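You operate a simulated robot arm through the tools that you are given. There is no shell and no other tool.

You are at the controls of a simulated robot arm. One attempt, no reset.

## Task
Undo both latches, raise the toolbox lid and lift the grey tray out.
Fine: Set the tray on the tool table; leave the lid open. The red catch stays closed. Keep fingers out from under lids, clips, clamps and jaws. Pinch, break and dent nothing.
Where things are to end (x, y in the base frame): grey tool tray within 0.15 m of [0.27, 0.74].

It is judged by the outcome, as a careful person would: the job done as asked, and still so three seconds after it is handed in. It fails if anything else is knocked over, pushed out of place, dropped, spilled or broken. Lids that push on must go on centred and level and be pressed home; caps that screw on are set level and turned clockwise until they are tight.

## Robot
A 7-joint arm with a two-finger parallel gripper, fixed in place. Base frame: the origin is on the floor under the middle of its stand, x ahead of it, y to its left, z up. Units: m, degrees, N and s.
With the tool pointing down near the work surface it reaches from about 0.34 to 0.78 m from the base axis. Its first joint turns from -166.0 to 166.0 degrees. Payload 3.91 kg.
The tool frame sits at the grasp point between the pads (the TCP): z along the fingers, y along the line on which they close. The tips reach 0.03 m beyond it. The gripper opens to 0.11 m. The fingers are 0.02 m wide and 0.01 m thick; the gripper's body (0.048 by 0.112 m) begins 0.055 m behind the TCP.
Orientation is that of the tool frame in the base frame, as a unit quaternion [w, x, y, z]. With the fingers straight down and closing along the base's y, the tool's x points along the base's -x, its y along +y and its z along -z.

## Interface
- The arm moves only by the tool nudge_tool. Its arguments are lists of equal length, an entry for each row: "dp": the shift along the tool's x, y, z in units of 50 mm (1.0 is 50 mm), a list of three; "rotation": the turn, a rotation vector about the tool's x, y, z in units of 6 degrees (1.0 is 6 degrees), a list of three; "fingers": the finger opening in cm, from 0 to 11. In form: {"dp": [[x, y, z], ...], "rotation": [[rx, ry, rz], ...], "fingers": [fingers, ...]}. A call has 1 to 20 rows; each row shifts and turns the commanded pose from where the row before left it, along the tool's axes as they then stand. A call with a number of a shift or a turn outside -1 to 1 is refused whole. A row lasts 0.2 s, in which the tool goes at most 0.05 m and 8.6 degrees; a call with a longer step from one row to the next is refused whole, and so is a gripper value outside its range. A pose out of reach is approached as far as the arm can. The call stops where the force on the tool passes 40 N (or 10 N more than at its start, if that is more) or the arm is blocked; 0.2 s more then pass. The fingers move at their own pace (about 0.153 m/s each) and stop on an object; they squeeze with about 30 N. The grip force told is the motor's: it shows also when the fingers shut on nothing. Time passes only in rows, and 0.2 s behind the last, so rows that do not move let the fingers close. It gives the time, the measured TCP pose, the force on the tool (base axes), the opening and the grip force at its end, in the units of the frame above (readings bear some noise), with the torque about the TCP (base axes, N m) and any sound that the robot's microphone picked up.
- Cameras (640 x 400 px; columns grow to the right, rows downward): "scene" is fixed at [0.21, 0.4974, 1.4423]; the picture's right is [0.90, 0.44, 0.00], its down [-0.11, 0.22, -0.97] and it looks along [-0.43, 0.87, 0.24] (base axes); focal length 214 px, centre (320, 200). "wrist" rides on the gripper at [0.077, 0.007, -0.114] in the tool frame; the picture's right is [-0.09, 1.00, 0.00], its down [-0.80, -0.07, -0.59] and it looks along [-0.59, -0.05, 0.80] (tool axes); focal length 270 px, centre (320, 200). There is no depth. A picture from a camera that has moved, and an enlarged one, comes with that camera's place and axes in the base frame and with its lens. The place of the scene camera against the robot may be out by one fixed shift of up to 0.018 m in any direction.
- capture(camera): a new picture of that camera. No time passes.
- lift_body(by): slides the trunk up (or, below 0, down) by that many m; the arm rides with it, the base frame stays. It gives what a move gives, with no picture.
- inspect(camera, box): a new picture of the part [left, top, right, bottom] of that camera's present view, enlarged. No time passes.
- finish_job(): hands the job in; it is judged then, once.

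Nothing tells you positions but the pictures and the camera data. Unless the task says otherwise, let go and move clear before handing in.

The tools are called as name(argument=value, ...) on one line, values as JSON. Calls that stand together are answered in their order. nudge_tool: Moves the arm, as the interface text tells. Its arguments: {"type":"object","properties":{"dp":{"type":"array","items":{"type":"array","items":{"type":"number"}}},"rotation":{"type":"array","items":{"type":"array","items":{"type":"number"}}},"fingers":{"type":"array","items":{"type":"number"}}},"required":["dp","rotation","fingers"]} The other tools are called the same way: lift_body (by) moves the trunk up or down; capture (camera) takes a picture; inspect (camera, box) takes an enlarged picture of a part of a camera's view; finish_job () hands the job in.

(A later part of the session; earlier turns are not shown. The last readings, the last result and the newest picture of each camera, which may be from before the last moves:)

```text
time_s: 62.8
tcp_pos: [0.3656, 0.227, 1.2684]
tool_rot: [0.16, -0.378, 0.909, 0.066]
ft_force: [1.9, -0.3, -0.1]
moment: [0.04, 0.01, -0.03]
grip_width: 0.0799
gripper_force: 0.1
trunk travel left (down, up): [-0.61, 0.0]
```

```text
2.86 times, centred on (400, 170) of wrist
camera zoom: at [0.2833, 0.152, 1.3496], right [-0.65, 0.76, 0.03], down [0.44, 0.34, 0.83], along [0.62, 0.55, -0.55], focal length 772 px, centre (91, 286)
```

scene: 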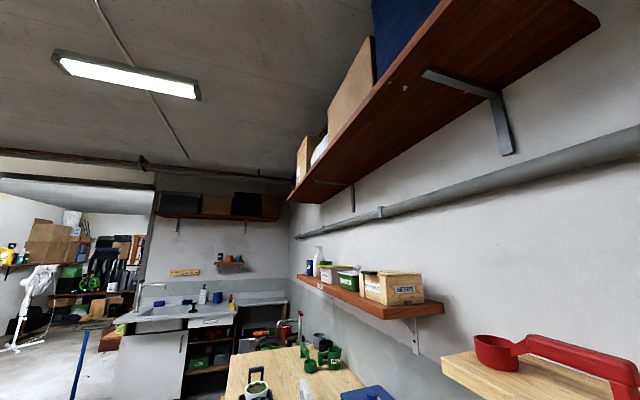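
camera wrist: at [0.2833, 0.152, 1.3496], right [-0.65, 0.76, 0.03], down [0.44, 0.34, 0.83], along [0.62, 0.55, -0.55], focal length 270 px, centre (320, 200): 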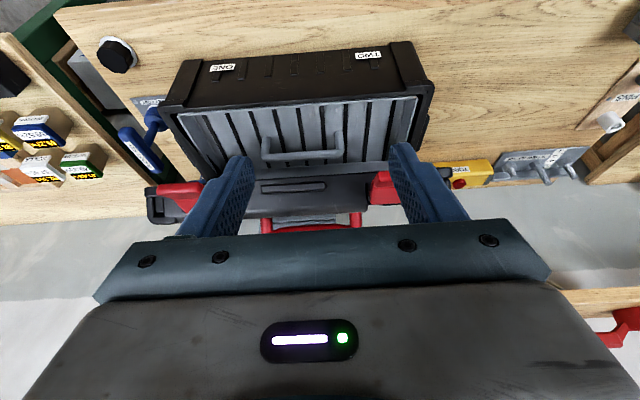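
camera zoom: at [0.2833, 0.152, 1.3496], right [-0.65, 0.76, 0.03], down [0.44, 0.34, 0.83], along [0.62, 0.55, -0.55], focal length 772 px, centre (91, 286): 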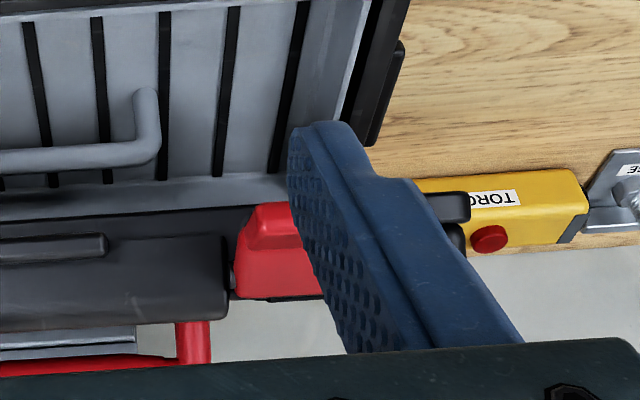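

The grey tray sits inside with a bail handle, and the lid is holding at roughly 35–40°. I'll zoom in on the tray edges and front rim before deciding how to bring the box back and open the lid further.

inspect(camera="wrist", box=[160, 80, 280, 190])

inspect(camera="wrist", box=[240, 80, 360, 190])

inspect(camera="wrist", box=[340, 60, 460, 190])

```text
3.64 times, centred on (220, 135) of wrist
camera zoom: at [0.2833, 0.152, 1.3496], right [-0.65, 0.76, 0.03], down [0.44, 0.34, 0.83], along [0.62, 0.55, -0.55], focal length 983 px, centre (684, 436)
```

zoom: 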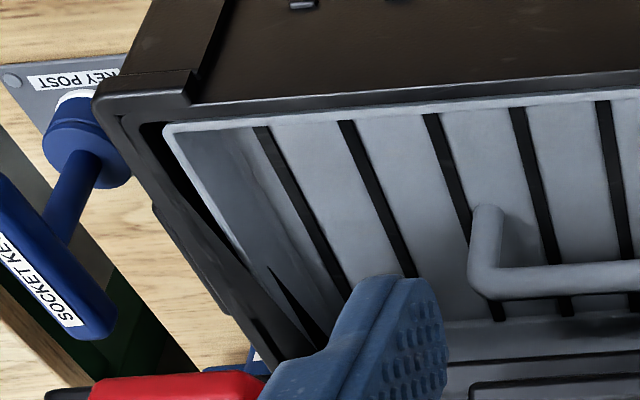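

```text
3.64 times, centred on (300, 135) of wrist
camera zoom: at [0.2833, 0.152, 1.3496], right [-0.65, 0.76, 0.03], down [0.44, 0.34, 0.83], along [0.62, 0.55, -0.55], focal length 983 px, centre (393, 436)
```

zoom: 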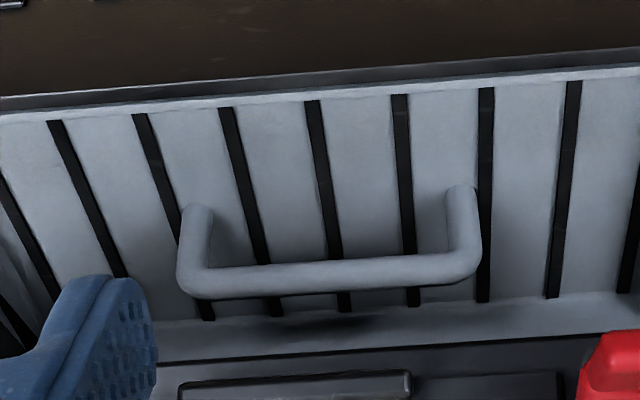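

```text
3.08 times, centred on (400, 125) of wrist
camera zoom: at [0.2833, 0.152, 1.3496], right [-0.65, 0.76, 0.03], down [0.44, 0.34, 0.83], along [0.62, 0.55, -0.55], focal length 832 px, centre (74, 431)
```

zoom: 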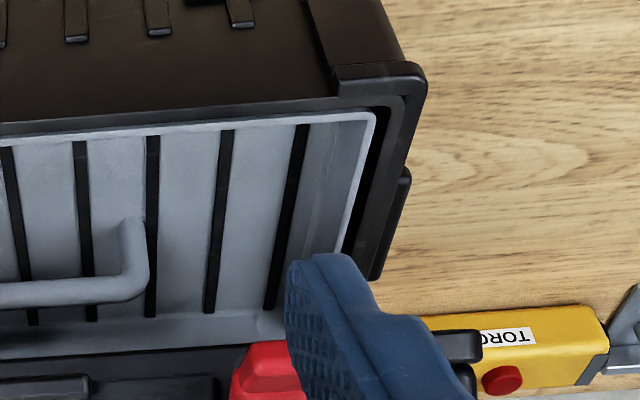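

The lid has a small lift lip at its front centre, between the latches. Pushing there has twice the leverage of the handle, so the box shouldn't slide. I'll lower the trunk for a second view to locate the lip precisely.

lift_body(by=-0.14)

nudge_tool(dp=[[0, 0, 0], [0, 0, 0], [0, 0, 0], [0, 0, 0]], rotation=[[0, -1, 0], [0, -1, 0], [0, -1, 0], [0, -1, 0]], fingers=[8, 8, 8, 8])

capture(camera="wrist")

inspect(camera="wrist", box=[120, 20, 500, 240])

```text
time_s: 64.5
tcp_pos: [0.3653, 0.2254, 1.1286]
tool_rot: [0.16, -0.377, 0.91, 0.066]
ft_force: [0.2, 0.1, -0.1]
moment: [-0.04, 0.03, 0.01]
grip_width: 0.0801
gripper_force: 0.0
trunk travel left (down, up): [-0.47, 0.14]
```

```text
time_s: 65.5
tcp_pos: [0.3681, 0.2264, 1.1276]
tool_rot: [0.347, -0.354, 0.856, 0.144]
ft_force: [-0.2, -0.3, 1.0]
moment: [0.0, 0.0, -0.04]
grip_width: 0.0798
gripper_force: 0.0
trunk travel left (down, up): [-0.47, 0.14]
```

```text
taken
camera wrist: at [0.2666, 0.1359, 1.1568], right [-0.66, 0.75, 0.06], down [0.17, 0.06, 0.98], along [0.73, 0.66, -0.17], focal length 270 px, centre (320, 200)
```

wrist: 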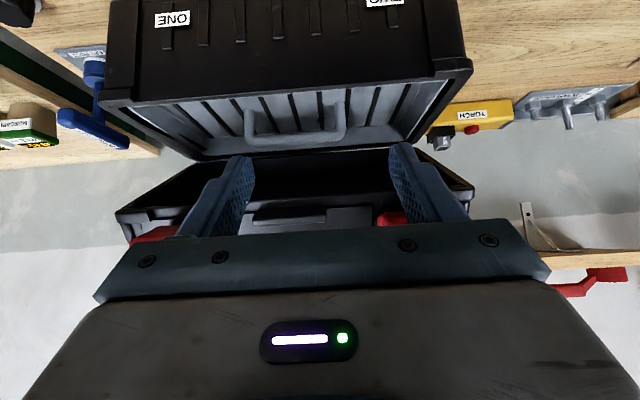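

```text
1.68 times, centred on (310, 130) of wrist
camera zoom: at [0.2666, 0.1359, 1.1568], right [-0.66, 0.75, 0.06], down [0.17, 0.06, 0.98], along [0.73, 0.66, -0.17], focal length 455 px, centre (337, 318)
```

zoom: 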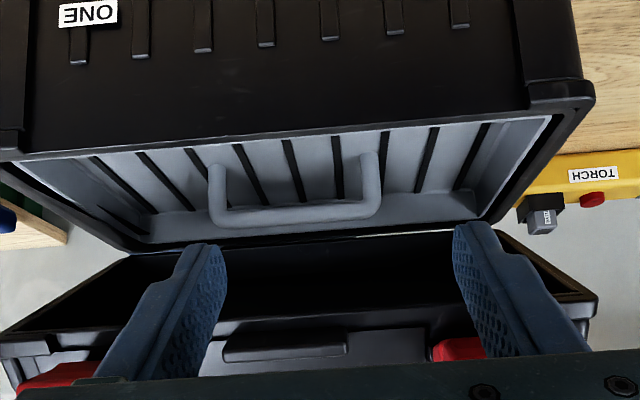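

The lift lip is at about n 0.617, z 1.117, with the lid roughly 37° open. I'll raise the trunk and turn the gripper so the fingers can pinch that lip from the front, staying outside the lid.

lift_body(by=0.14)

nudge_tool(dp=[[0, 0, 0], [0, 0, 0], [0, 0, 0], [0, 0, 0], [0, 0, 0], [0, 0, 0], [0, 0, 0], [0, 0, 0], [0, 0, 0], [0, 0, 0], [0, 0, 0], [0, 0, 0], [0, 0, 0], [0, 0, 0], [0, 0, 0], [0, 0, 0], [0, 0, 0]], rotation=[[0, 0, 1], [0, 0, 1], [0, 0, 1], [0, 0, 1], [0, 0, 1], [0, 0, 1], [0, 0, 1], [0, 0, 1], [0, 0, 1], [0, 0, 1], [0, 0, 1], [0, 0, 1], [0, 0, 1], [0, 0, 1], [0, 0, 1], [-0.75, 0, 0], [-0.75, 0, 0]], fingers=[5, 5, 5, 5, 5, 5, 5, 5, 5, 5, 5, 5, 5, 5, 5, 5, 5])

capture(camera="wrist")

```text
time_s: 67.1
tcp_pos: [0.3671, 0.2277, 1.2688]
tool_rot: [0.345, -0.356, 0.857, 0.144]
ft_force: [-0.6, -0.1, -0.1]
moment: [-0.01, -0.02, 0.01]
grip_width: 0.0803
gripper_force: 0.0
trunk travel left (down, up): [-0.61, 0.0]
```

```text
time_s: 70.7
tcp_pos: [0.3678, 0.2264, 1.267]
tool_rot: [0.17, 0.342, 0.827, 0.412]
ft_force: [-0.3, -0.7, -1.1]
moment: [-0.02, 0.02, -0.06]
grip_width: 0.05
gripper_force: 0.0
trunk travel left (down, up): [-0.61, 0.0]
```

```text
taken
camera wrist: at [0.2511, 0.2195, 1.3423], right [0.49, 0.36, 0.8], down [0.2, -0.93, 0.3], along [0.85, 0.01, -0.53], focal length 270 px, centre (320, 200)
```

wrist: 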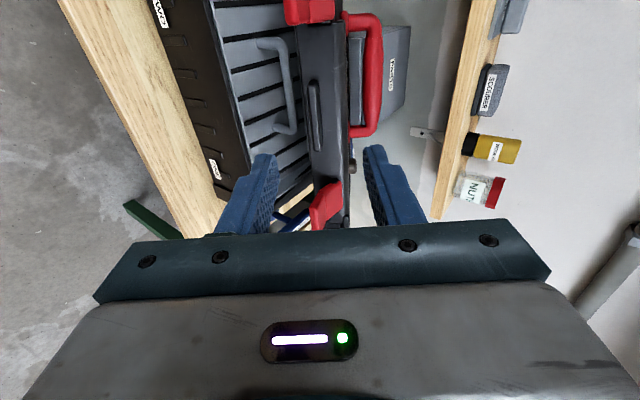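

Good side view: the lip is visible on the lid's front edge. I'll enlarge it.

inspect(camera="wrist", box=[230, 20, 430, 235])

inspect(camera="wrist", box=[280, 60, 380, 160])

```text
1.86 times, centred on (330, 128) of wrist
camera zoom: at [0.2511, 0.2195, 1.3423], right [0.49, 0.36, 0.8], down [0.2, -0.93, 0.3], along [0.85, 0.01, -0.53], focal length 503 px, centre (301, 335)
```

zoom: 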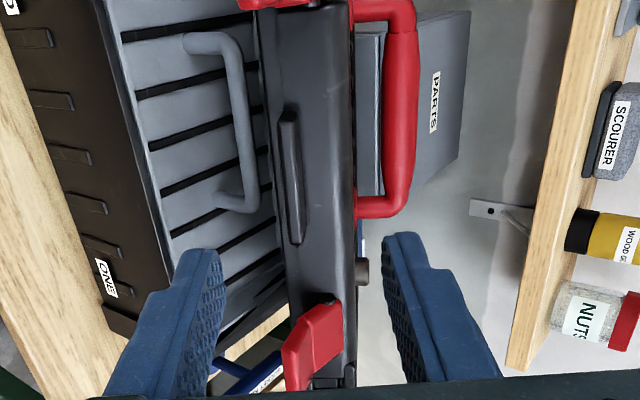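

```text
4.00 times, centred on (330, 110) of wrist
camera zoom: at [0.2511, 0.2195, 1.3423], right [0.49, 0.36, 0.8], down [0.2, -0.93, 0.3], along [0.85, 0.01, -0.53], focal length 1081 px, centre (280, 560)
```

zoom: 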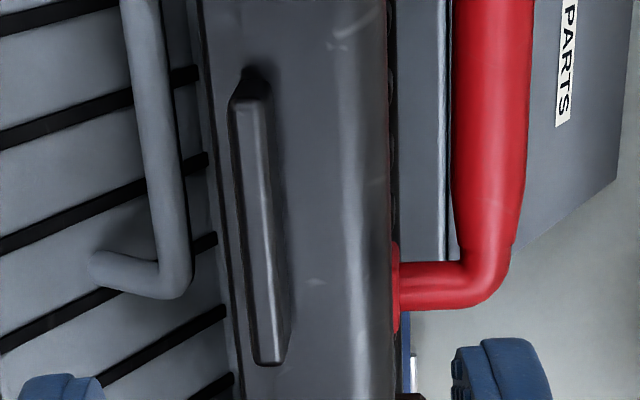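

I'll move in front of the lip along the tool axis, stopping about 6 cm short to re-measure.

nudge_tool(dp=[[-0.225, -0.04, 0.76], [-0.225, -0.04, 0.76], [-0.225, -0.04, 0.76], [-0.225, -0.04, 0.76], [0, 0, 0]], rotation=[[0, 0, 0], [0, 0, 0], [0, 0, 0], [0, 0, 0], [0, 0, 0]], fingers=[5, 5, 5, 5, 5])

capture(camera="wrist")

inspect(camera="wrist", box=[220, 40, 440, 240])

```text
time_s: 71.9
tcp_pos: [0.4835, 0.2792, 1.1715]
tool_rot: [0.17, 0.342, 0.827, 0.412]
ft_force: [-0.3, -0.1, 0.9]
moment: [-0.03, 0.02, -0.02]
grip_width: 0.0502
gripper_force: 0.0
trunk travel left (down, up): [-0.61, 0.0]
```

```text
taken
camera wrist: at [0.3664, 0.2714, 1.245], right [0.49, 0.36, 0.8], down [0.2, -0.93, 0.3], along [0.85, 0.01, -0.53], focal length 270 px, centre (320, 200)
```

wrist: 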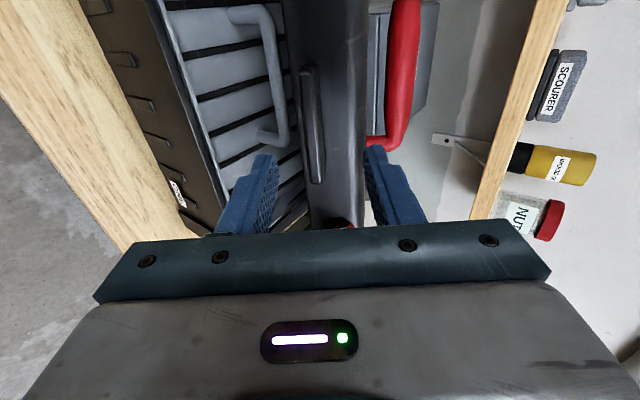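

```text
2.00 times, centred on (330, 140) of wrist
camera zoom: at [0.3664, 0.2714, 1.245], right [0.49, 0.36, 0.8], down [0.2, -0.93, 0.3], along [0.85, 0.01, -0.53], focal length 541 px, centre (300, 320)
```

zoom: 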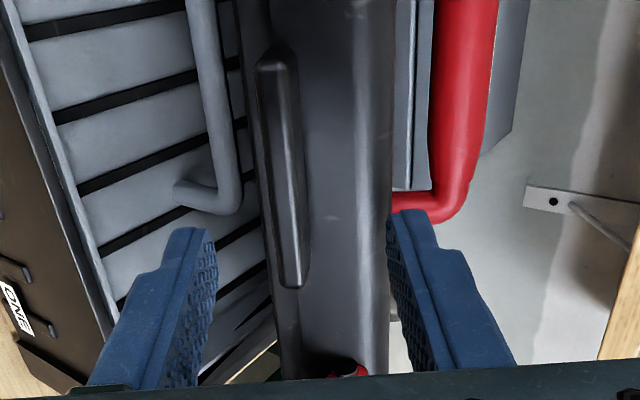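

The lip needs a small correction along the closing direction. I'll step closer and look again.

nudge_tool(dp=[[0, -0.12, 0.4], [0, 0, 0.3], [0, 0, 0]], rotation=[[0, 0, 0], [0, 0, 0], [0, 0, 0]], fingers=[5, 5, 5])

inspect(camera="wrist", box=[220, 40, 440, 240])

```text
time_s: 72.7
tcp_pos: [0.5, 0.2962, 1.1459]
tool_rot: [0.171, 0.343, 0.827, 0.412]
ft_force: [-0.4, -0.6, 0.2]
moment: [0.0, -0.01, -0.01]
grip_width: 0.0502
gripper_force: 0.1
trunk travel left (down, up): [-0.61, 0.0]
```

```text
2.00 times, centred on (330, 140) of wrist
camera zoom: at [0.383, 0.2883, 1.2197], right [0.49, 0.36, 0.79], down [0.2, -0.93, 0.3], along [0.85, 0.01, -0.53], focal length 541 px, centre (300, 320)
```

zoom: 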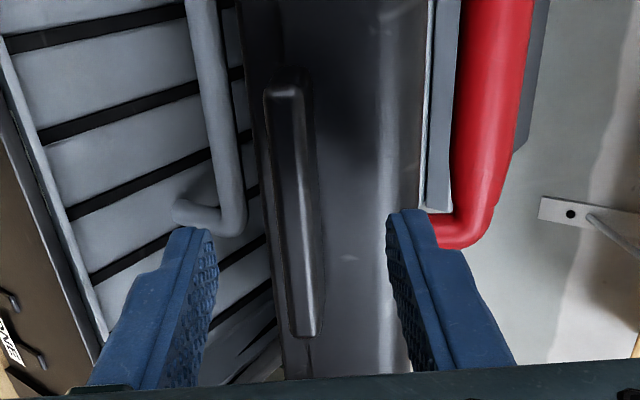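

Triangulating puts the lip's front face about 13 mm beyond the fingertips, centred. I'll advance about 28 mm so the fingers straddle it.

nudge_tool(dp=[[0, 0, 0.28], [0, 0, 0.28], [0, 0, 0]], rotation=[[0, 0, 0], [0, 0, 0], [0, 0, 0]], fingers=[5, 5, 5])

inspect(camera="wrist", box=[220, 40, 440, 240])

```text
time_s: 73.5
tcp_pos: [0.5153, 0.3111, 1.1262]
tool_rot: [0.17, 0.342, 0.827, 0.412]
ft_force: [-0.5, 0.6, -0.3]
moment: [-0.01, 0.0, -0.01]
grip_width: 0.05
gripper_force: 0.0
trunk travel left (down, up): [-0.61, 0.0]
```

```text
2.00 times, centred on (330, 140) of wrist
camera zoom: at [0.3988, 0.3038, 1.2019], right [0.49, 0.36, 0.8], down [0.2, -0.93, 0.3], along [0.85, 0.01, -0.53], focal length 541 px, centre (300, 320)
```

zoom: 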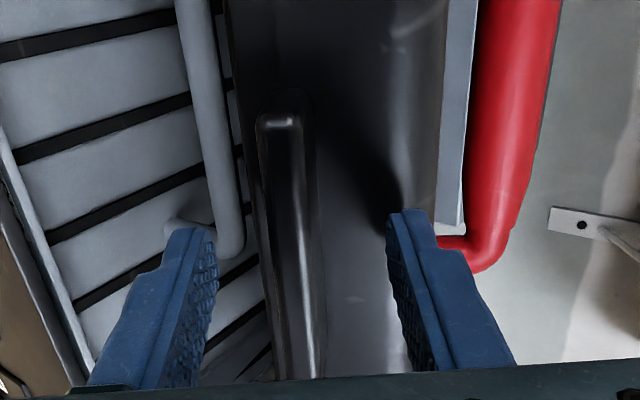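

The fingers now straddle the lip with no contact. I'll close gently to pinch it.

nudge_tool(dp=[[0, 0, 0], [0, 0, 0], [0, 0, 0], [0, 0, 0]], rotation=[[0, 0, 0], [0, 0, 0], [0, 0, 0], [0, 0, 0]], fingers=[4, 3, 2, 1])

inspect(camera="wrist", box=[220, 40, 440, 240])

```text
time_s: 74.5
tcp_pos: [0.5145, 0.3122, 1.1276]
tool_rot: [0.169, 0.344, 0.827, 0.411]
ft_force: [-1.1, -0.5, 0.8]
moment: [0.41, -0.07, -0.35]
grip_width: 0.0136
gripper_force: 29.4
trunk travel left (down, up): [-0.61, 0.0]
```

```text
2.00 times, centred on (330, 140) of wrist
camera zoom: at [0.3986, 0.3037, 1.2018], right [0.49, 0.36, 0.79], down [0.2, -0.93, 0.3], along [0.85, 0.01, -0.53], focal length 541 px, centre (300, 320)
```

zoom: 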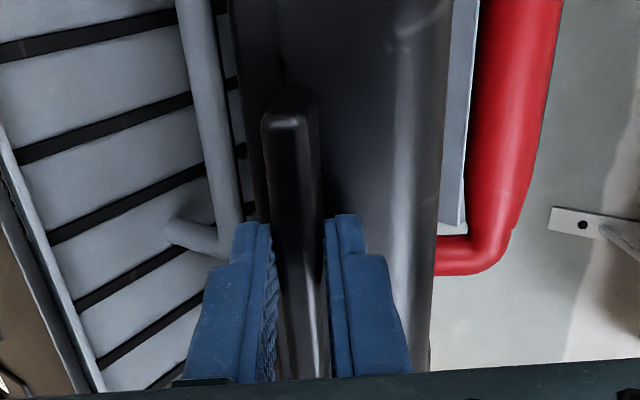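

The lip is pinched at 13.6 mm. The torque reading shows the lid plane is nearer 30°, so I'll align the tool with it first, then read the forces.

nudge_tool(dp=[[0, -0.027, 0], [0, -0.027, 0], [0, 0, 0]], rotation=[[-0.5, 0, 0], [-0.5, 0, 0], [0, 0, 0]], fingers=[1, 1, 1])

```text
time_s: 75.3
tcp_pos: [0.5144, 0.3086, 1.1237]
tool_rot: [0.188, 0.333, 0.804, 0.455]
ft_force: [0.4, 0.7, -0.2]
moment: [0.65, 0.01, 0.04]
grip_width: 0.0119
gripper_force: 30.0
trunk travel left (down, up): [-0.61, 0.0]
```

nudge_tool(dp=[[0, -0.013, 0], [0, -0.013, 0], [0, 0, 0]], rotation=[[-0.4, 0, 0], [-0.4, 0, 0], [0, 0, 0]], fingers=[1, 1, 1])

inspect(camera="wrist", box=[220, 40, 440, 240])

```text
time_s: 76.1
tcp_pos: [0.5131, 0.3095, 1.1235]
tool_rot: [0.202, 0.325, 0.785, 0.487]
ft_force: [-1.9, -3.4, 0.1]
moment: [-0.41, 0.68, -0.32]
grip_width: 0.0127
gripper_force: 30.4
trunk travel left (down, up): [-0.61, 0.0]
```

```text
2.00 times, centred on (330, 140) of wrist
camera zoom: at [0.3873, 0.2924, 1.1797], right [0.38, 0.25, 0.89], down [0.17, -0.97, 0.2], along [0.91, 0.07, -0.4], focal length 541 px, centre (300, 320)
```

zoom: 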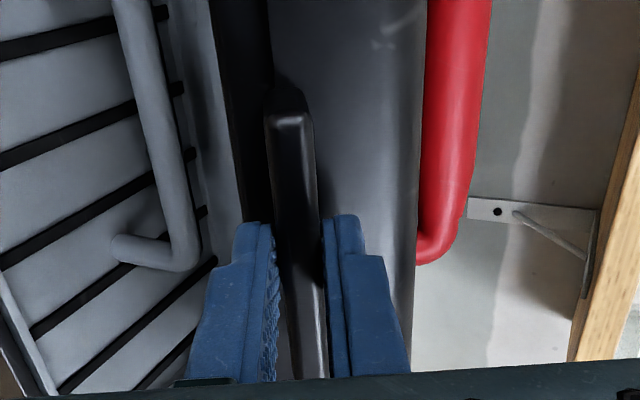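

The lid plane matches about 60° of tool tilt, so the lid is near 30°. I'll set that and start the swing about the rear hinge in small steps, watching forces.

nudge_tool(dp=[[0, 0.026, 0], [0, 0.291, 0.027], [0, 0.291, 0.027], [0, 0, 0]], rotation=[[0.6, 0, 0], [0.5, 0, 0], [0.5, 0, 0], [0, 0, 0]], fingers=[1, 1, 1, 1])

inspect(camera="wrist", box=[120, 20, 520, 240])

```text
time_s: 77.1
tcp_pos: [0.5255, 0.3224, 1.1476]
tool_rot: [0.174, 0.34, 0.823, 0.42]
ft_force: [-2.5, -6.7, 0.3]
moment: [0.02, 0.7, -0.05]
grip_width: 0.0116
gripper_force: 29.9
trunk travel left (down, up): [-0.61, 0.0]
```

```text
1.60 times, centred on (320, 130) of wrist
camera zoom: at [0.4084, 0.3133, 1.2201], right [0.47, 0.35, 0.81], down [0.2, -0.94, 0.29], along [0.86, 0.02, -0.51], focal length 432 px, centre (320, 312)
```

zoom: 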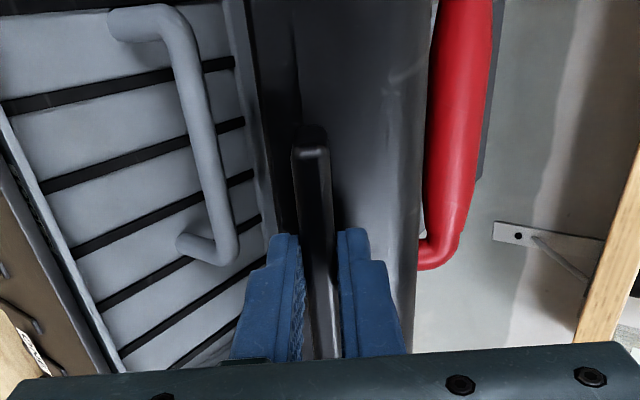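

The lid follows. A slight sideways push shows in the force, so I'll adjust the arc to be a bit steeper and continue.

nudge_tool(dp=[[0, 0, -0.02], [0, 0.296, 0.0], [0, 0.296, 0.0], [0, 0.296, 0.0]], rotation=[[0, 0, 0], [0.5, 0, 0], [0.5, 0, 0], [0.5, 0, 0]], fingers=[1, 1, 1, 1])

inspect(camera="wrist", box=[120, 20, 520, 240])

```text
time_s: 78.1
tcp_pos: [0.5452, 0.3453, 1.1832]
tool_rot: [0.145, 0.353, 0.854, 0.355]
ft_force: [3.8, 2.5, 0.0]
moment: [0.05, 0.77, -0.23]
grip_width: 0.0123
gripper_force: 30.3
trunk travel left (down, up): [-0.61, 0.0]
```

```text
1.60 times, centred on (320, 130) of wrist
camera zoom: at [0.4369, 0.3446, 1.2689], right [0.56, 0.44, 0.71], down [0.24, -0.9, 0.37], along [0.79, -0.04, -0.61], focal length 432 px, centre (320, 312)
```

zoom: 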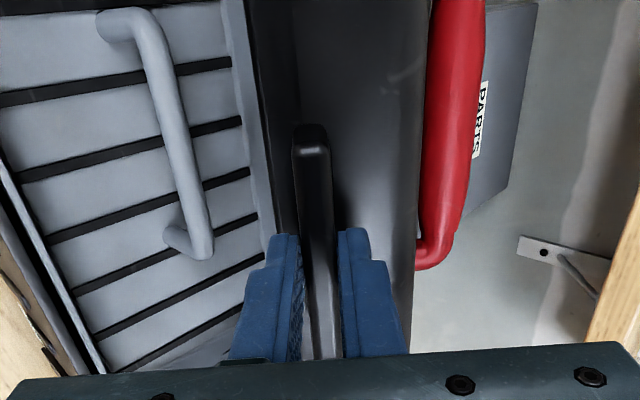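

The lid is at about 45°. With the lip held firmly I can also draw the box back toward its original spot by moving straight toward the robot, so I'll try 2 cm first.

nudge_tool(dp=[[0, -0.1, -0.1], [0, -0.1, -0.1], [0, -0.1, -0.1], [0, 0, 0]], rotation=[[0, 0, 0], [0, 0, 0], [0, 0, 0], [0, 0, 0]], fingers=[1, 1, 1, 1])

inspect(camera="wrist", box=[120, 20, 520, 240])

```text
time_s: 79.1
tcp_pos: [0.532, 0.3279, 1.1839]
tool_rot: [0.147, 0.354, 0.853, 0.354]
ft_force: [1.9, 2.3, 0.1]
moment: [0.01, 0.78, -0.16]
grip_width: 0.0122
gripper_force: 30.0
trunk travel left (down, up): [-0.61, 0.0]
```

```text
1.60 times, centred on (320, 130) of wrist
camera zoom: at [0.4239, 0.3276, 1.2689], right [0.56, 0.43, 0.71], down [0.23, -0.9, 0.37], along [0.79, -0.04, -0.61], focal length 432 px, centre (320, 312)
```

zoom: 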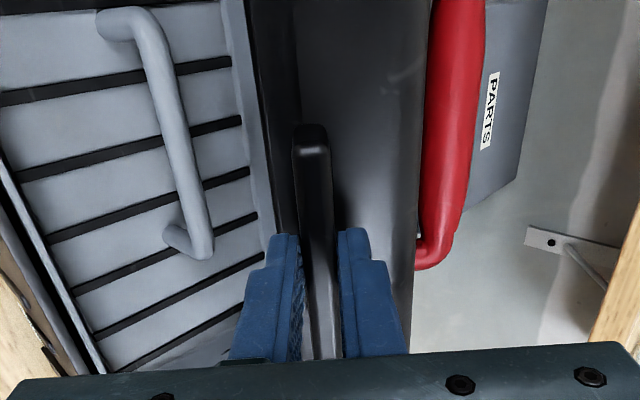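

The box moved with the tool (the cabinet shifted in view while the box stayed fixed in frame). I'll draw it back the remaining ~3 cm.

nudge_tool(dp=[[0, -0.1, -0.1], [0, -0.1, -0.1], [0, -0.1, -0.1], [0, -0.1, -0.1], [0, 0, 0]], rotation=[[0, 0, 0], [0, 0, 0], [0, 0, 0], [0, 0, 0], [0, 0, 0]], fingers=[1, 1, 1, 1, 1])

capture(camera="wrist")

inspect(camera="wrist", box=[60, 0, 320, 240])

```text
time_s: 80.3
tcp_pos: [0.5109, 0.3054, 1.1824]
tool_rot: [0.146, 0.354, 0.853, 0.354]
ft_force: [4.2, 1.2, 0.1]
moment: [-0.17, 0.52, -0.5]
grip_width: 0.0122
gripper_force: 29.8
trunk travel left (down, up): [-0.61, 0.0]
```

```text
taken
camera wrist: at [0.4019, 0.3062, 1.2681], right [0.56, 0.43, 0.71], down [0.23, -0.9, 0.37], along [0.8, -0.04, -0.6], focal length 270 px, centre (320, 200)
```

wrist: 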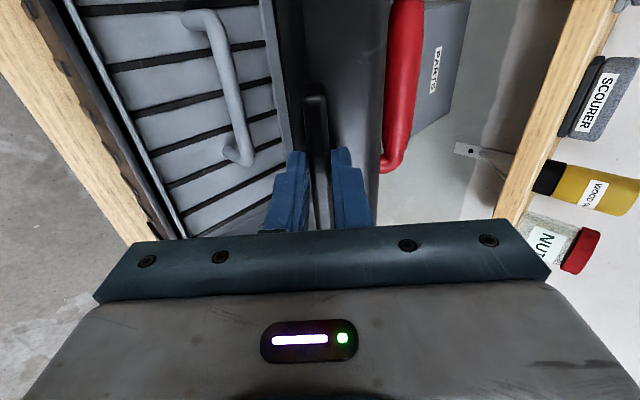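

```text
1.67 times, centred on (190, 120) of wrist
camera zoom: at [0.4019, 0.3062, 1.2681], right [0.56, 0.43, 0.71], down [0.23, -0.9, 0.37], along [0.8, -0.04, -0.6], focal length 450 px, centre (537, 333)
```

zoom: 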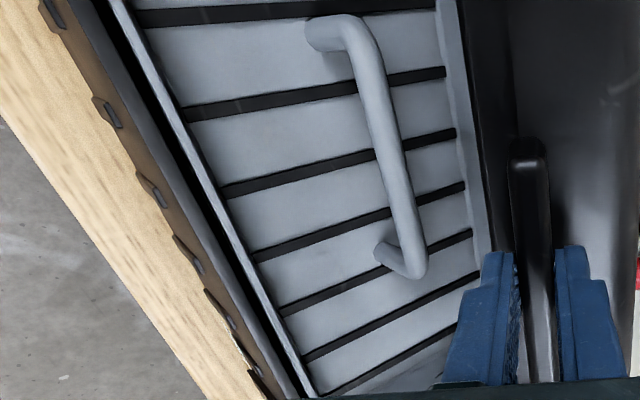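

The box is back near its original position. Now I'll continue swinging the lid up from 45°.

nudge_tool(dp=[[0, 0.294, 0.016], [0, 0.294, 0.016], [0, 0.294, 0.016], [0, 0.294, 0.016], [0, 0, 0]], rotation=[[0.5, 0, 0], [0.5, 0, 0], [0.5, 0, 0], [0.5, 0, 0], [0, 0, 0]], fingers=[1, 1, 1, 1, 1])

capture(camera="wrist")

```text
time_s: 81.5
tcp_pos: [0.5435, 0.3413, 1.2181]
tool_rot: [0.109, 0.366, 0.886, 0.262]
ft_force: [1.8, 2.5, -0.5]
moment: [-0.09, 0.7, -0.33]
grip_width: 0.0123
gripper_force: 29.7
trunk travel left (down, up): [-0.61, 0.0]
```

```text
taken
camera wrist: at [0.4493, 0.356, 1.3167], right [0.65, 0.53, 0.54], down [0.3, -0.84, 0.46], along [0.7, -0.14, -0.7], focal length 270 px, centre (320, 200)
```

wrist: 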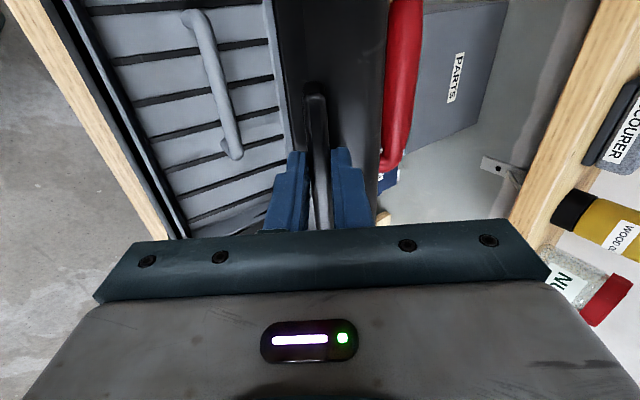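

Forces are low and the lid is near 57°. Continuing to about 75°.

nudge_tool(dp=[[0, 0.295, 0.018], [0, 0.295, 0.018], [0, 0.295, 0.018], [0, 0.295, 0.018], [0, 0.295, 0.018], [0, 0.295, 0.018], [0, 0, 0]], rotation=[[0.5, 0, 0], [0.5, 0, 0], [0.5, 0, 0], [0.5, 0, 0], [0.5, 0, 0], [0.5, 0, 0], [0, 0, 0]], fingers=[1, 1, 1, 1, 1, 1, 1])

capture(camera="wrist")

```text
time_s: 83.1
tcp_pos: [0.6042, 0.3964, 1.2484]
tool_rot: [0.05, 0.379, 0.916, 0.12]
ft_force: [-1.9, 0.0, 0.2]
moment: [-0.09, 0.67, -0.38]
grip_width: 0.0125
gripper_force: 30.0
trunk travel left (down, up): [-0.61, 0.0]
```

```text
taken
camera wrist: at [0.5322, 0.4347, 1.3614], right [0.74, 0.62, 0.26], down [0.41, -0.72, 0.56], along [0.53, -0.31, -0.79], focal length 270 px, centre (320, 200)
```

wrist: 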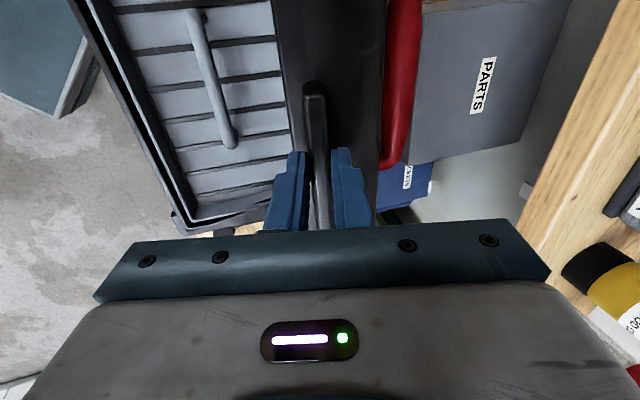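

The lid is at about 75°. A little further while the reach allows.

nudge_tool(dp=[[0, 0.295, 0.018], [0, 0.295, 0.018], [0, 0, 0]], rotation=[[0.5, 0, 0], [0.5, 0, 0], [0, 0, 0]], fingers=[1, 1, 1])

capture(camera="wrist")

```text
time_s: 83.9
tcp_pos: [0.6235, 0.4178, 1.2548]
tool_rot: [0.03, 0.382, 0.921, 0.072]
ft_force: [-1.6, -2.0, 0.2]
moment: [-0.23, 0.47, 0.0]
grip_width: 0.0118
gripper_force: 30.2
trunk travel left (down, up): [-0.61, 0.0]
```

```text
taken
camera wrist: at [0.561, 0.4647, 1.3685], right [0.76, 0.63, 0.15], down [0.45, -0.68, 0.58], along [0.47, -0.37, -0.8], focal length 270 px, centre (320, 200)
```

wrist: 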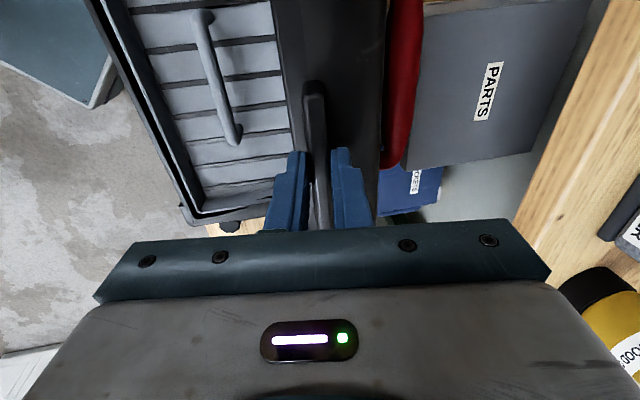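

The lid is at about 81°, and reach is getting short at this tool angle. I'll loosen slightly so the lip stays caged, tilt the tool back toward the robot, and push the last part.

nudge_tool(dp=[[0, 0, 0], [0, 0, 0], [0, 0, 0], [0, -0.025, 0.01], [0, -0.03, 0.01], [0, -0.035, 0.01], [0, -0.02, 0.0]], rotation=[[0, 0, 0], [0, 0, 0], [0, 0, 0], [-1, 0, 0], [-1, 0, 0], [-1, 0, 0], [-0.5, 0, 0]], fingers=[2, 3, 4, 4, 4, 4, 4])

capture(camera="wrist")

inspect(camera="wrist", box=[200, 40, 460, 240])

```text
time_s: 85.5
tcp_pos: [0.6168, 0.4142, 1.2544]
tool_rot: [0.1, 0.369, 0.892, 0.241]
ft_force: [-0.1, -0.7, 0.6]
moment: [0.01, 0.01, 0.02]
grip_width: 0.0397
gripper_force: 0.2
trunk travel left (down, up): [-0.61, 0.0]
```

```text
taken
camera wrist: at [0.5263, 0.4324, 1.3566], right [0.67, 0.55, 0.5], down [0.31, -0.82, 0.48], along [0.67, -0.16, -0.72], focal length 270 px, centre (320, 200)
```

wrist: 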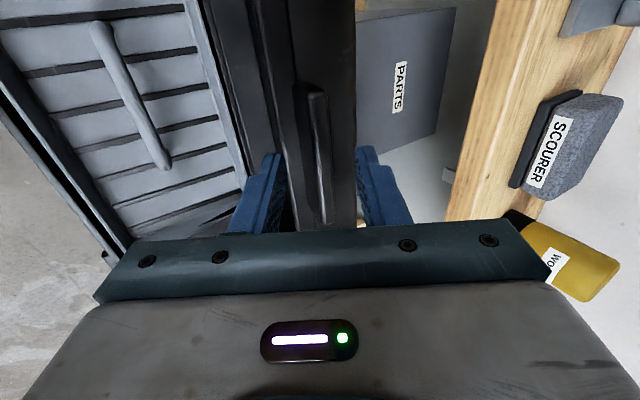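

```text
2.00 times, centred on (330, 140) of wrist
camera zoom: at [0.5263, 0.4324, 1.3566], right [0.67, 0.55, 0.5], down [0.31, -0.82, 0.48], along [0.67, -0.16, -0.72], focal length 541 px, centre (300, 320)
```

zoom: 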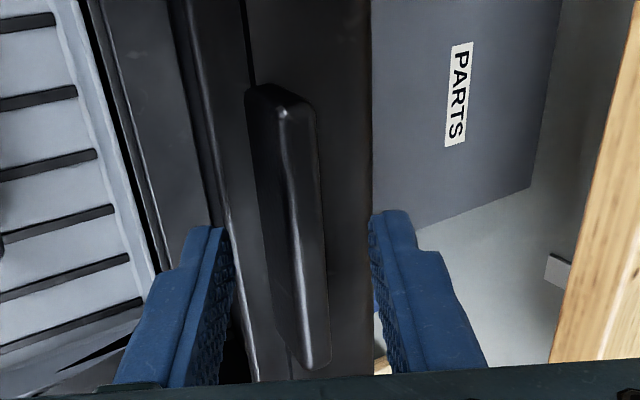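

The lip is caged and there's clearance to the shelf beyond (front edge near n≈0.9, z≈1.2). I'll push gently forward to bring the lid past vertical.

nudge_tool(dp=[[0, 0, -0.16], [0, 0.13, 0.075], [0, 0.13, 0.075], [0, 0.13, 0.075], [0, 0.13, 0.075], [0, 0, 0]], rotation=[[0, 0, 0], [0, 0, 0], [0, 0, 0], [0, 0, 0], [0, 0, 0], [0, 0, 0]], fingers=[4, 4, 4, 4, 4, 4])

capture(camera="wrist")

inspect(camera="wrist", box=[200, 40, 460, 240])

```text
time_s: 86.9
tcp_pos: [0.6352, 0.4313, 1.2603]
tool_rot: [0.1, 0.37, 0.892, 0.241]
ft_force: [-0.7, -0.6, 0.5]
moment: [-0.02, -0.02, -0.04]
grip_width: 0.0403
gripper_force: 0.4
trunk travel left (down, up): [-0.61, 0.0]
```

```text
taken
camera wrist: at [0.5453, 0.4499, 1.3635], right [0.67, 0.55, 0.5], down [0.31, -0.82, 0.48], along [0.67, -0.16, -0.72], focal length 270 px, centre (320, 200)
```

wrist: 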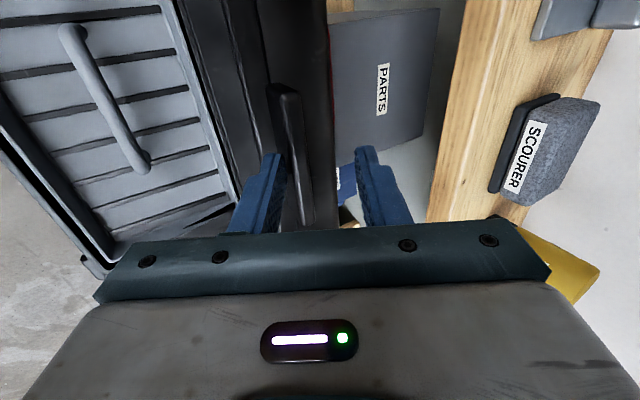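

```text
2.00 times, centred on (330, 140) of wrist
camera zoom: at [0.5453, 0.4499, 1.3635], right [0.67, 0.55, 0.5], down [0.31, -0.82, 0.48], along [0.67, -0.16, -0.72], focal length 541 px, centre (300, 320)
```

zoom: 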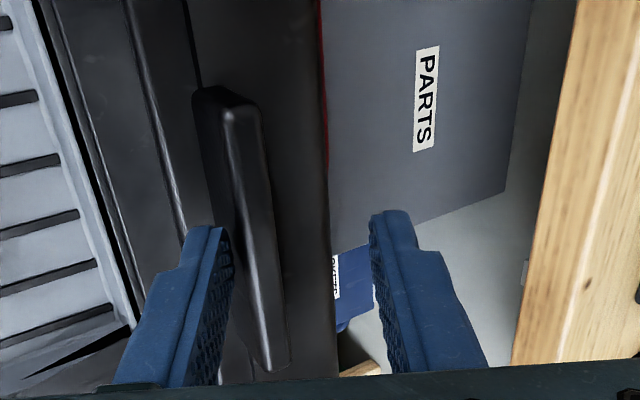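

nudge_tool(dp=[[0, 0.13, 0.075], [0, 0.13, 0.075], [0, 0.13, 0.075], [0, 0.13, 0.075], [0, 0, 0]], rotation=[[0, 0, 0], [0, 0, 0], [0, 0, 0], [0, 0, 0], [0, 0, 0]], fingers=[4, 4, 4, 4, 4])

capture(camera="wrist")

inspect(camera="wrist", box=[200, 40, 460, 240])

```text
time_s: 88.1
tcp_pos: [0.6569, 0.4539, 1.2591]
tool_rot: [0.1, 0.369, 0.892, 0.241]
ft_force: [-1.9, -0.6, 0.7]
moment: [-0.03, 0.03, 0.03]
grip_width: 0.0399
gripper_force: 0.0
trunk travel left (down, up): [-0.61, 0.0]
```

```text
taken
camera wrist: at [0.5663, 0.4716, 1.3624], right [0.67, 0.55, 0.5], down [0.31, -0.82, 0.48], along [0.67, -0.16, -0.72], focal length 270 px, centre (320, 200)
```

wrist: 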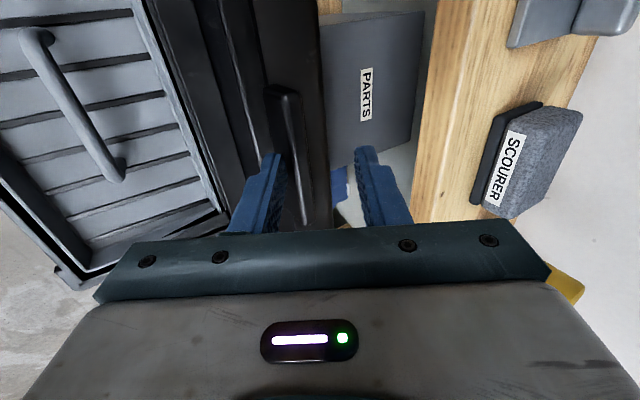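

```text
2.00 times, centred on (330, 140) of wrist
camera zoom: at [0.5663, 0.4716, 1.3624], right [0.67, 0.55, 0.5], down [0.31, -0.82, 0.48], along [0.67, -0.16, -0.72], focal length 541 px, centre (300, 320)
```

zoom: 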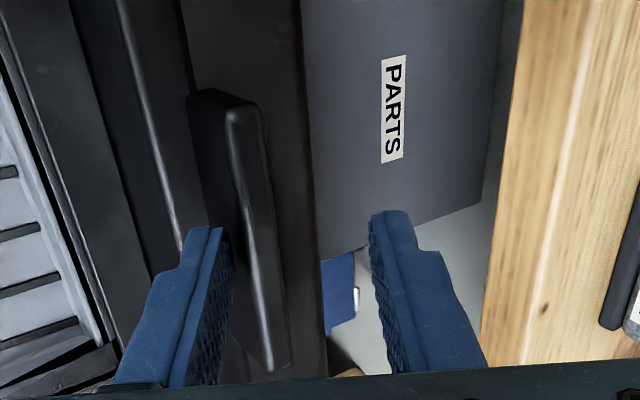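

The lid keeps turning with the push and the box stays put. A bit more to get past vertical.

nudge_tool(dp=[[0, 0.13, 0.075], [0, 0.13, 0.075], [0, 0.13, 0.075], [0, 0.13, 0.075], [0, 0, 0]], rotation=[[0, 0, 0], [0, 0, 0], [0, 0, 0], [0, 0, 0], [0, 0, 0]], fingers=[4, 4, 4, 4, 4])

capture(camera="wrist")

inspect(camera="wrist", box=[180, 0, 460, 240])

```text
time_s: 89.3
tcp_pos: [0.6795, 0.4737, 1.2598]
tool_rot: [0.1, 0.369, 0.892, 0.24]
ft_force: [-1.2, -0.7, 1.4]
moment: [-0.01, 0.03, 0.01]
grip_width: 0.0401
gripper_force: 0.0
trunk travel left (down, up): [-0.61, 0.0]
```

```text
taken
camera wrist: at [0.5877, 0.4919, 1.3621], right [0.67, 0.55, 0.5], down [0.31, -0.82, 0.48], along [0.67, -0.16, -0.72], focal length 270 px, centre (320, 200)
```

wrist: 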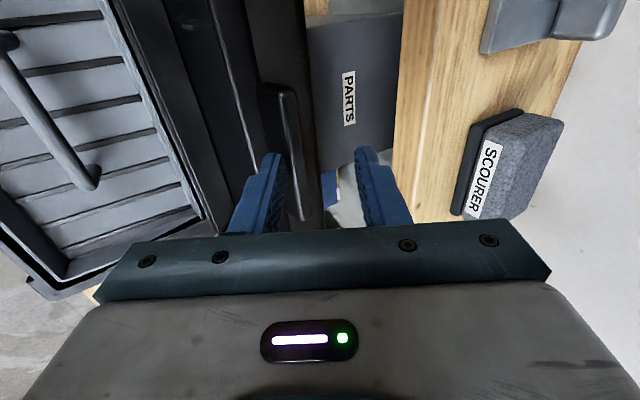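

```text
1.67 times, centred on (320, 120) of wrist
camera zoom: at [0.5877, 0.4919, 1.3621], right [0.67, 0.55, 0.5], down [0.31, -0.82, 0.48], along [0.67, -0.16, -0.72], focal length 450 px, centre (320, 333)
```

zoom: 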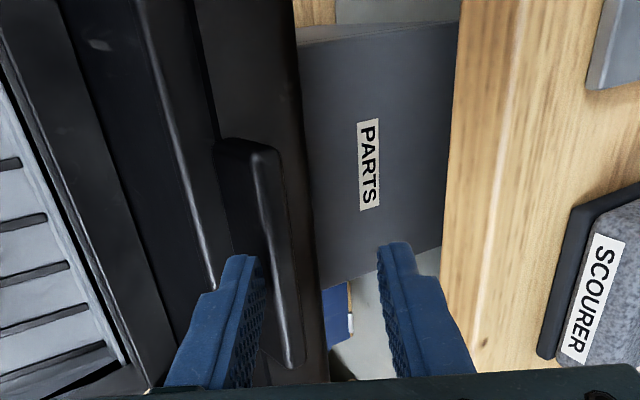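

The lid is now past vertical, about 95°. I'll withdraw up and back along the tool axis and verify that it stays and where the box sits.

nudge_tool(dp=[[0, 0, -0.6], [0, 0, -0.7], [0, 0, -0.7], [0, -0.8, -0.4], [0, -0.8, -0.4], [0, -0.8, -0.4], [0, -0.8, -0.4], [0, -0.8, -0.4], [0, -0.8, -0.4]], rotation=[[0, 0, 0], [0, 0, 0], [0, 0, 0], [0, 0, 0], [0, 0, 0], [0, 0, 0], [0, 0, 0], [0, 0, 0], [0, 0, 0]], fingers=[4, 4, 4, 4, 4, 4, 4, 4, 4])

capture(camera="wrist")

```text
time_s: 91.3
tcp_pos: [0.4518, 0.2509, 1.3336]
tool_rot: [0.1, 0.369, 0.892, 0.24]
ft_force: [-0.7, 0.3, 0.0]
moment: [0.04, -0.02, -0.02]
grip_width: 0.0401
gripper_force: 0.1
trunk travel left (down, up): [-0.61, 0.0]
```

```text
taken
camera wrist: at [0.36, 0.2683, 1.4362], right [0.67, 0.55, 0.5], down [0.31, -0.82, 0.48], along [0.67, -0.16, -0.72], focal length 270 px, centre (320, 200)
```

wrist: 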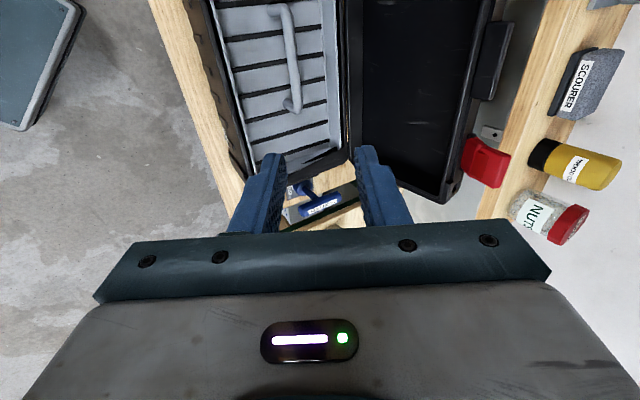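

The lid stays open and the tray is fully accessible. I'll enlarge this view to measure the tray and box position.

inspect(camera="wrist", box=[150, 0, 420, 235])

inspect(camera="wrist", box=[330, 0, 530, 230])

```text
1.70 times, centred on (285, 118) of wrist
camera zoom: at [0.36, 0.2683, 1.4362], right [0.67, 0.55, 0.5], down [0.31, -0.82, 0.48], along [0.67, -0.16, -0.72], focal length 460 px, centre (380, 340)
```

zoom: 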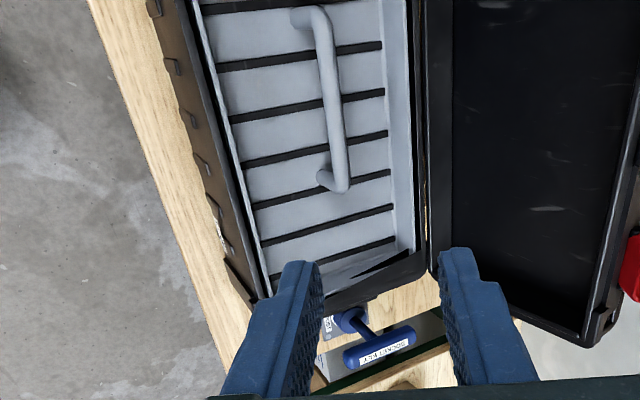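

```text
1.74 times, centred on (430, 115) of wrist
camera zoom: at [0.36, 0.2683, 1.4362], right [0.67, 0.55, 0.5], down [0.31, -0.82, 0.48], along [0.67, -0.16, -0.72], focal length 470 px, centre (129, 348)
```

zoom: 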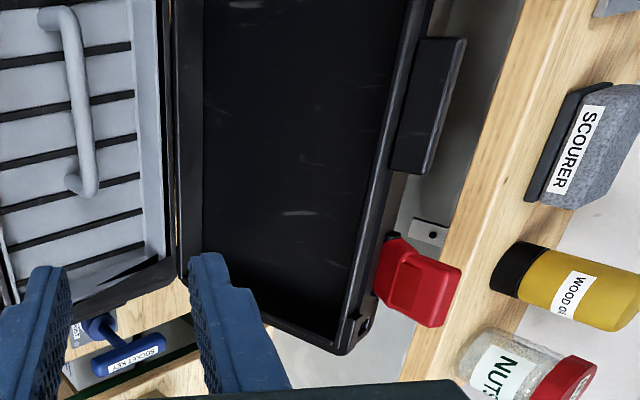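

The box is back within about 1 cm of where it started. Before lifting the tray, I'll turn the camera to survey the empty table area at the destination.

nudge_tool(dp=[[0, 0, 0], [0, 0, 0], [0, 0, 0], [0, 0, 0], [0, 0, 0], [0, 0, 0], [0, 0, 0], [0, 0, 0], [0, 0, 0], [0, 0, 0], [0, 0, 0], [0, 0, 0], [0, 0, 0], [0, 0, 0], [0, 0, 0]], rotation=[[0, 0, -1], [0, 0, -1], [0, 0, -1], [0, 0, -1], [0, 0, -1], [0, 0, -1], [0, 0, -1], [0, 0, -1], [0, 0, -1], [0, 0, -1], [0, 0, -1], [0, 0, -1], [0, 0, -1], [0, 0, -1], [0, 0, -1]], fingers=[8, 8, 8, 8, 8, 8, 8, 8, 8, 8, 8, 8, 8, 8, 8])

capture(camera="wrist")

```text
time_s: 94.5
tcp_pos: [0.4537, 0.2495, 1.3318]
tool_rot: [0.239, -0.37, 0.892, 0.099]
ft_force: [-0.3, 0.3, 0.8]
moment: [-0.01, -0.03, 0.0]
grip_width: 0.0798
gripper_force: 0.0
trunk travel left (down, up): [-0.61, 0.0]
```

```text
taken
camera wrist: at [0.3607, 0.1666, 1.3921], right [-0.65, 0.76, 0.04], down [0.33, 0.23, 0.92], along [0.68, 0.61, -0.4], focal length 270 px, centre (320, 200)
```

wrist: 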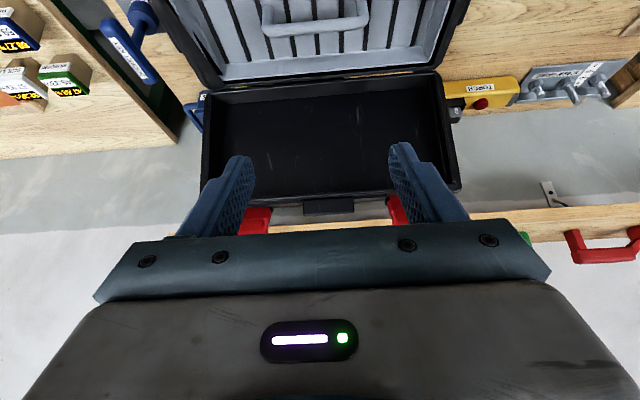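

nudge_tool(dp=[[0.153, 0.85, -0.085], [0.153, 0.85, -0.085], [0.153, 0.85, -0.085], [0.153, 0.85, -0.085], [0.153, 0.85, -0.085], [0.153, 0.85, -0.085], [0.153, 0.85, -0.085], [0.153, 0.85, -0.085]], rotation=[[0, 0.4, 0], [0, 0.4, 0], [0, 0.4, 0], [0, 0.4, 0], [0, 0.4, 0], [0, 0.4, 0], [0, 0.4, 0], [0, 0.4, 0]], fingers=[8, 8, 8, 8, 8, 8, 8, 8])

capture(camera="wrist")

```text
time_s: 96.3
tcp_pos: [0.1676, 0.4441, 1.3383]
tool_rot: [0.088, -0.381, 0.92, 0.037]
ft_force: [0.7, 0.3, -0.1]
moment: [-0.02, 0.05, 0.03]
grip_width: 0.0799
gripper_force: 0.0
trunk travel left (down, up): [-0.61, 0.0]
```

```text
taken
camera wrist: at [0.0939, 0.3795, 1.4366], right [-0.64, 0.77, 0.02], down [0.53, 0.43, 0.74], along [0.56, 0.48, -0.68], focal length 270 px, centre (320, 200)
```

wrist: 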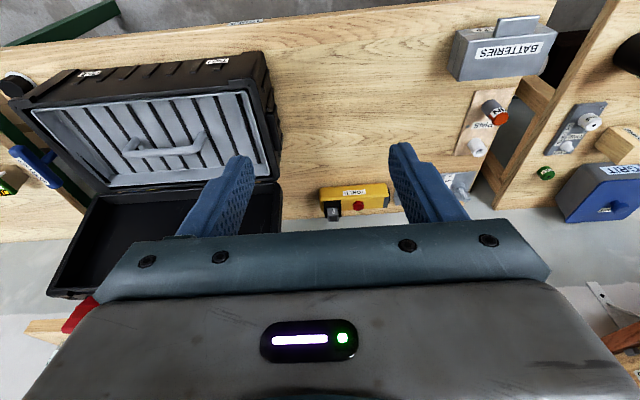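

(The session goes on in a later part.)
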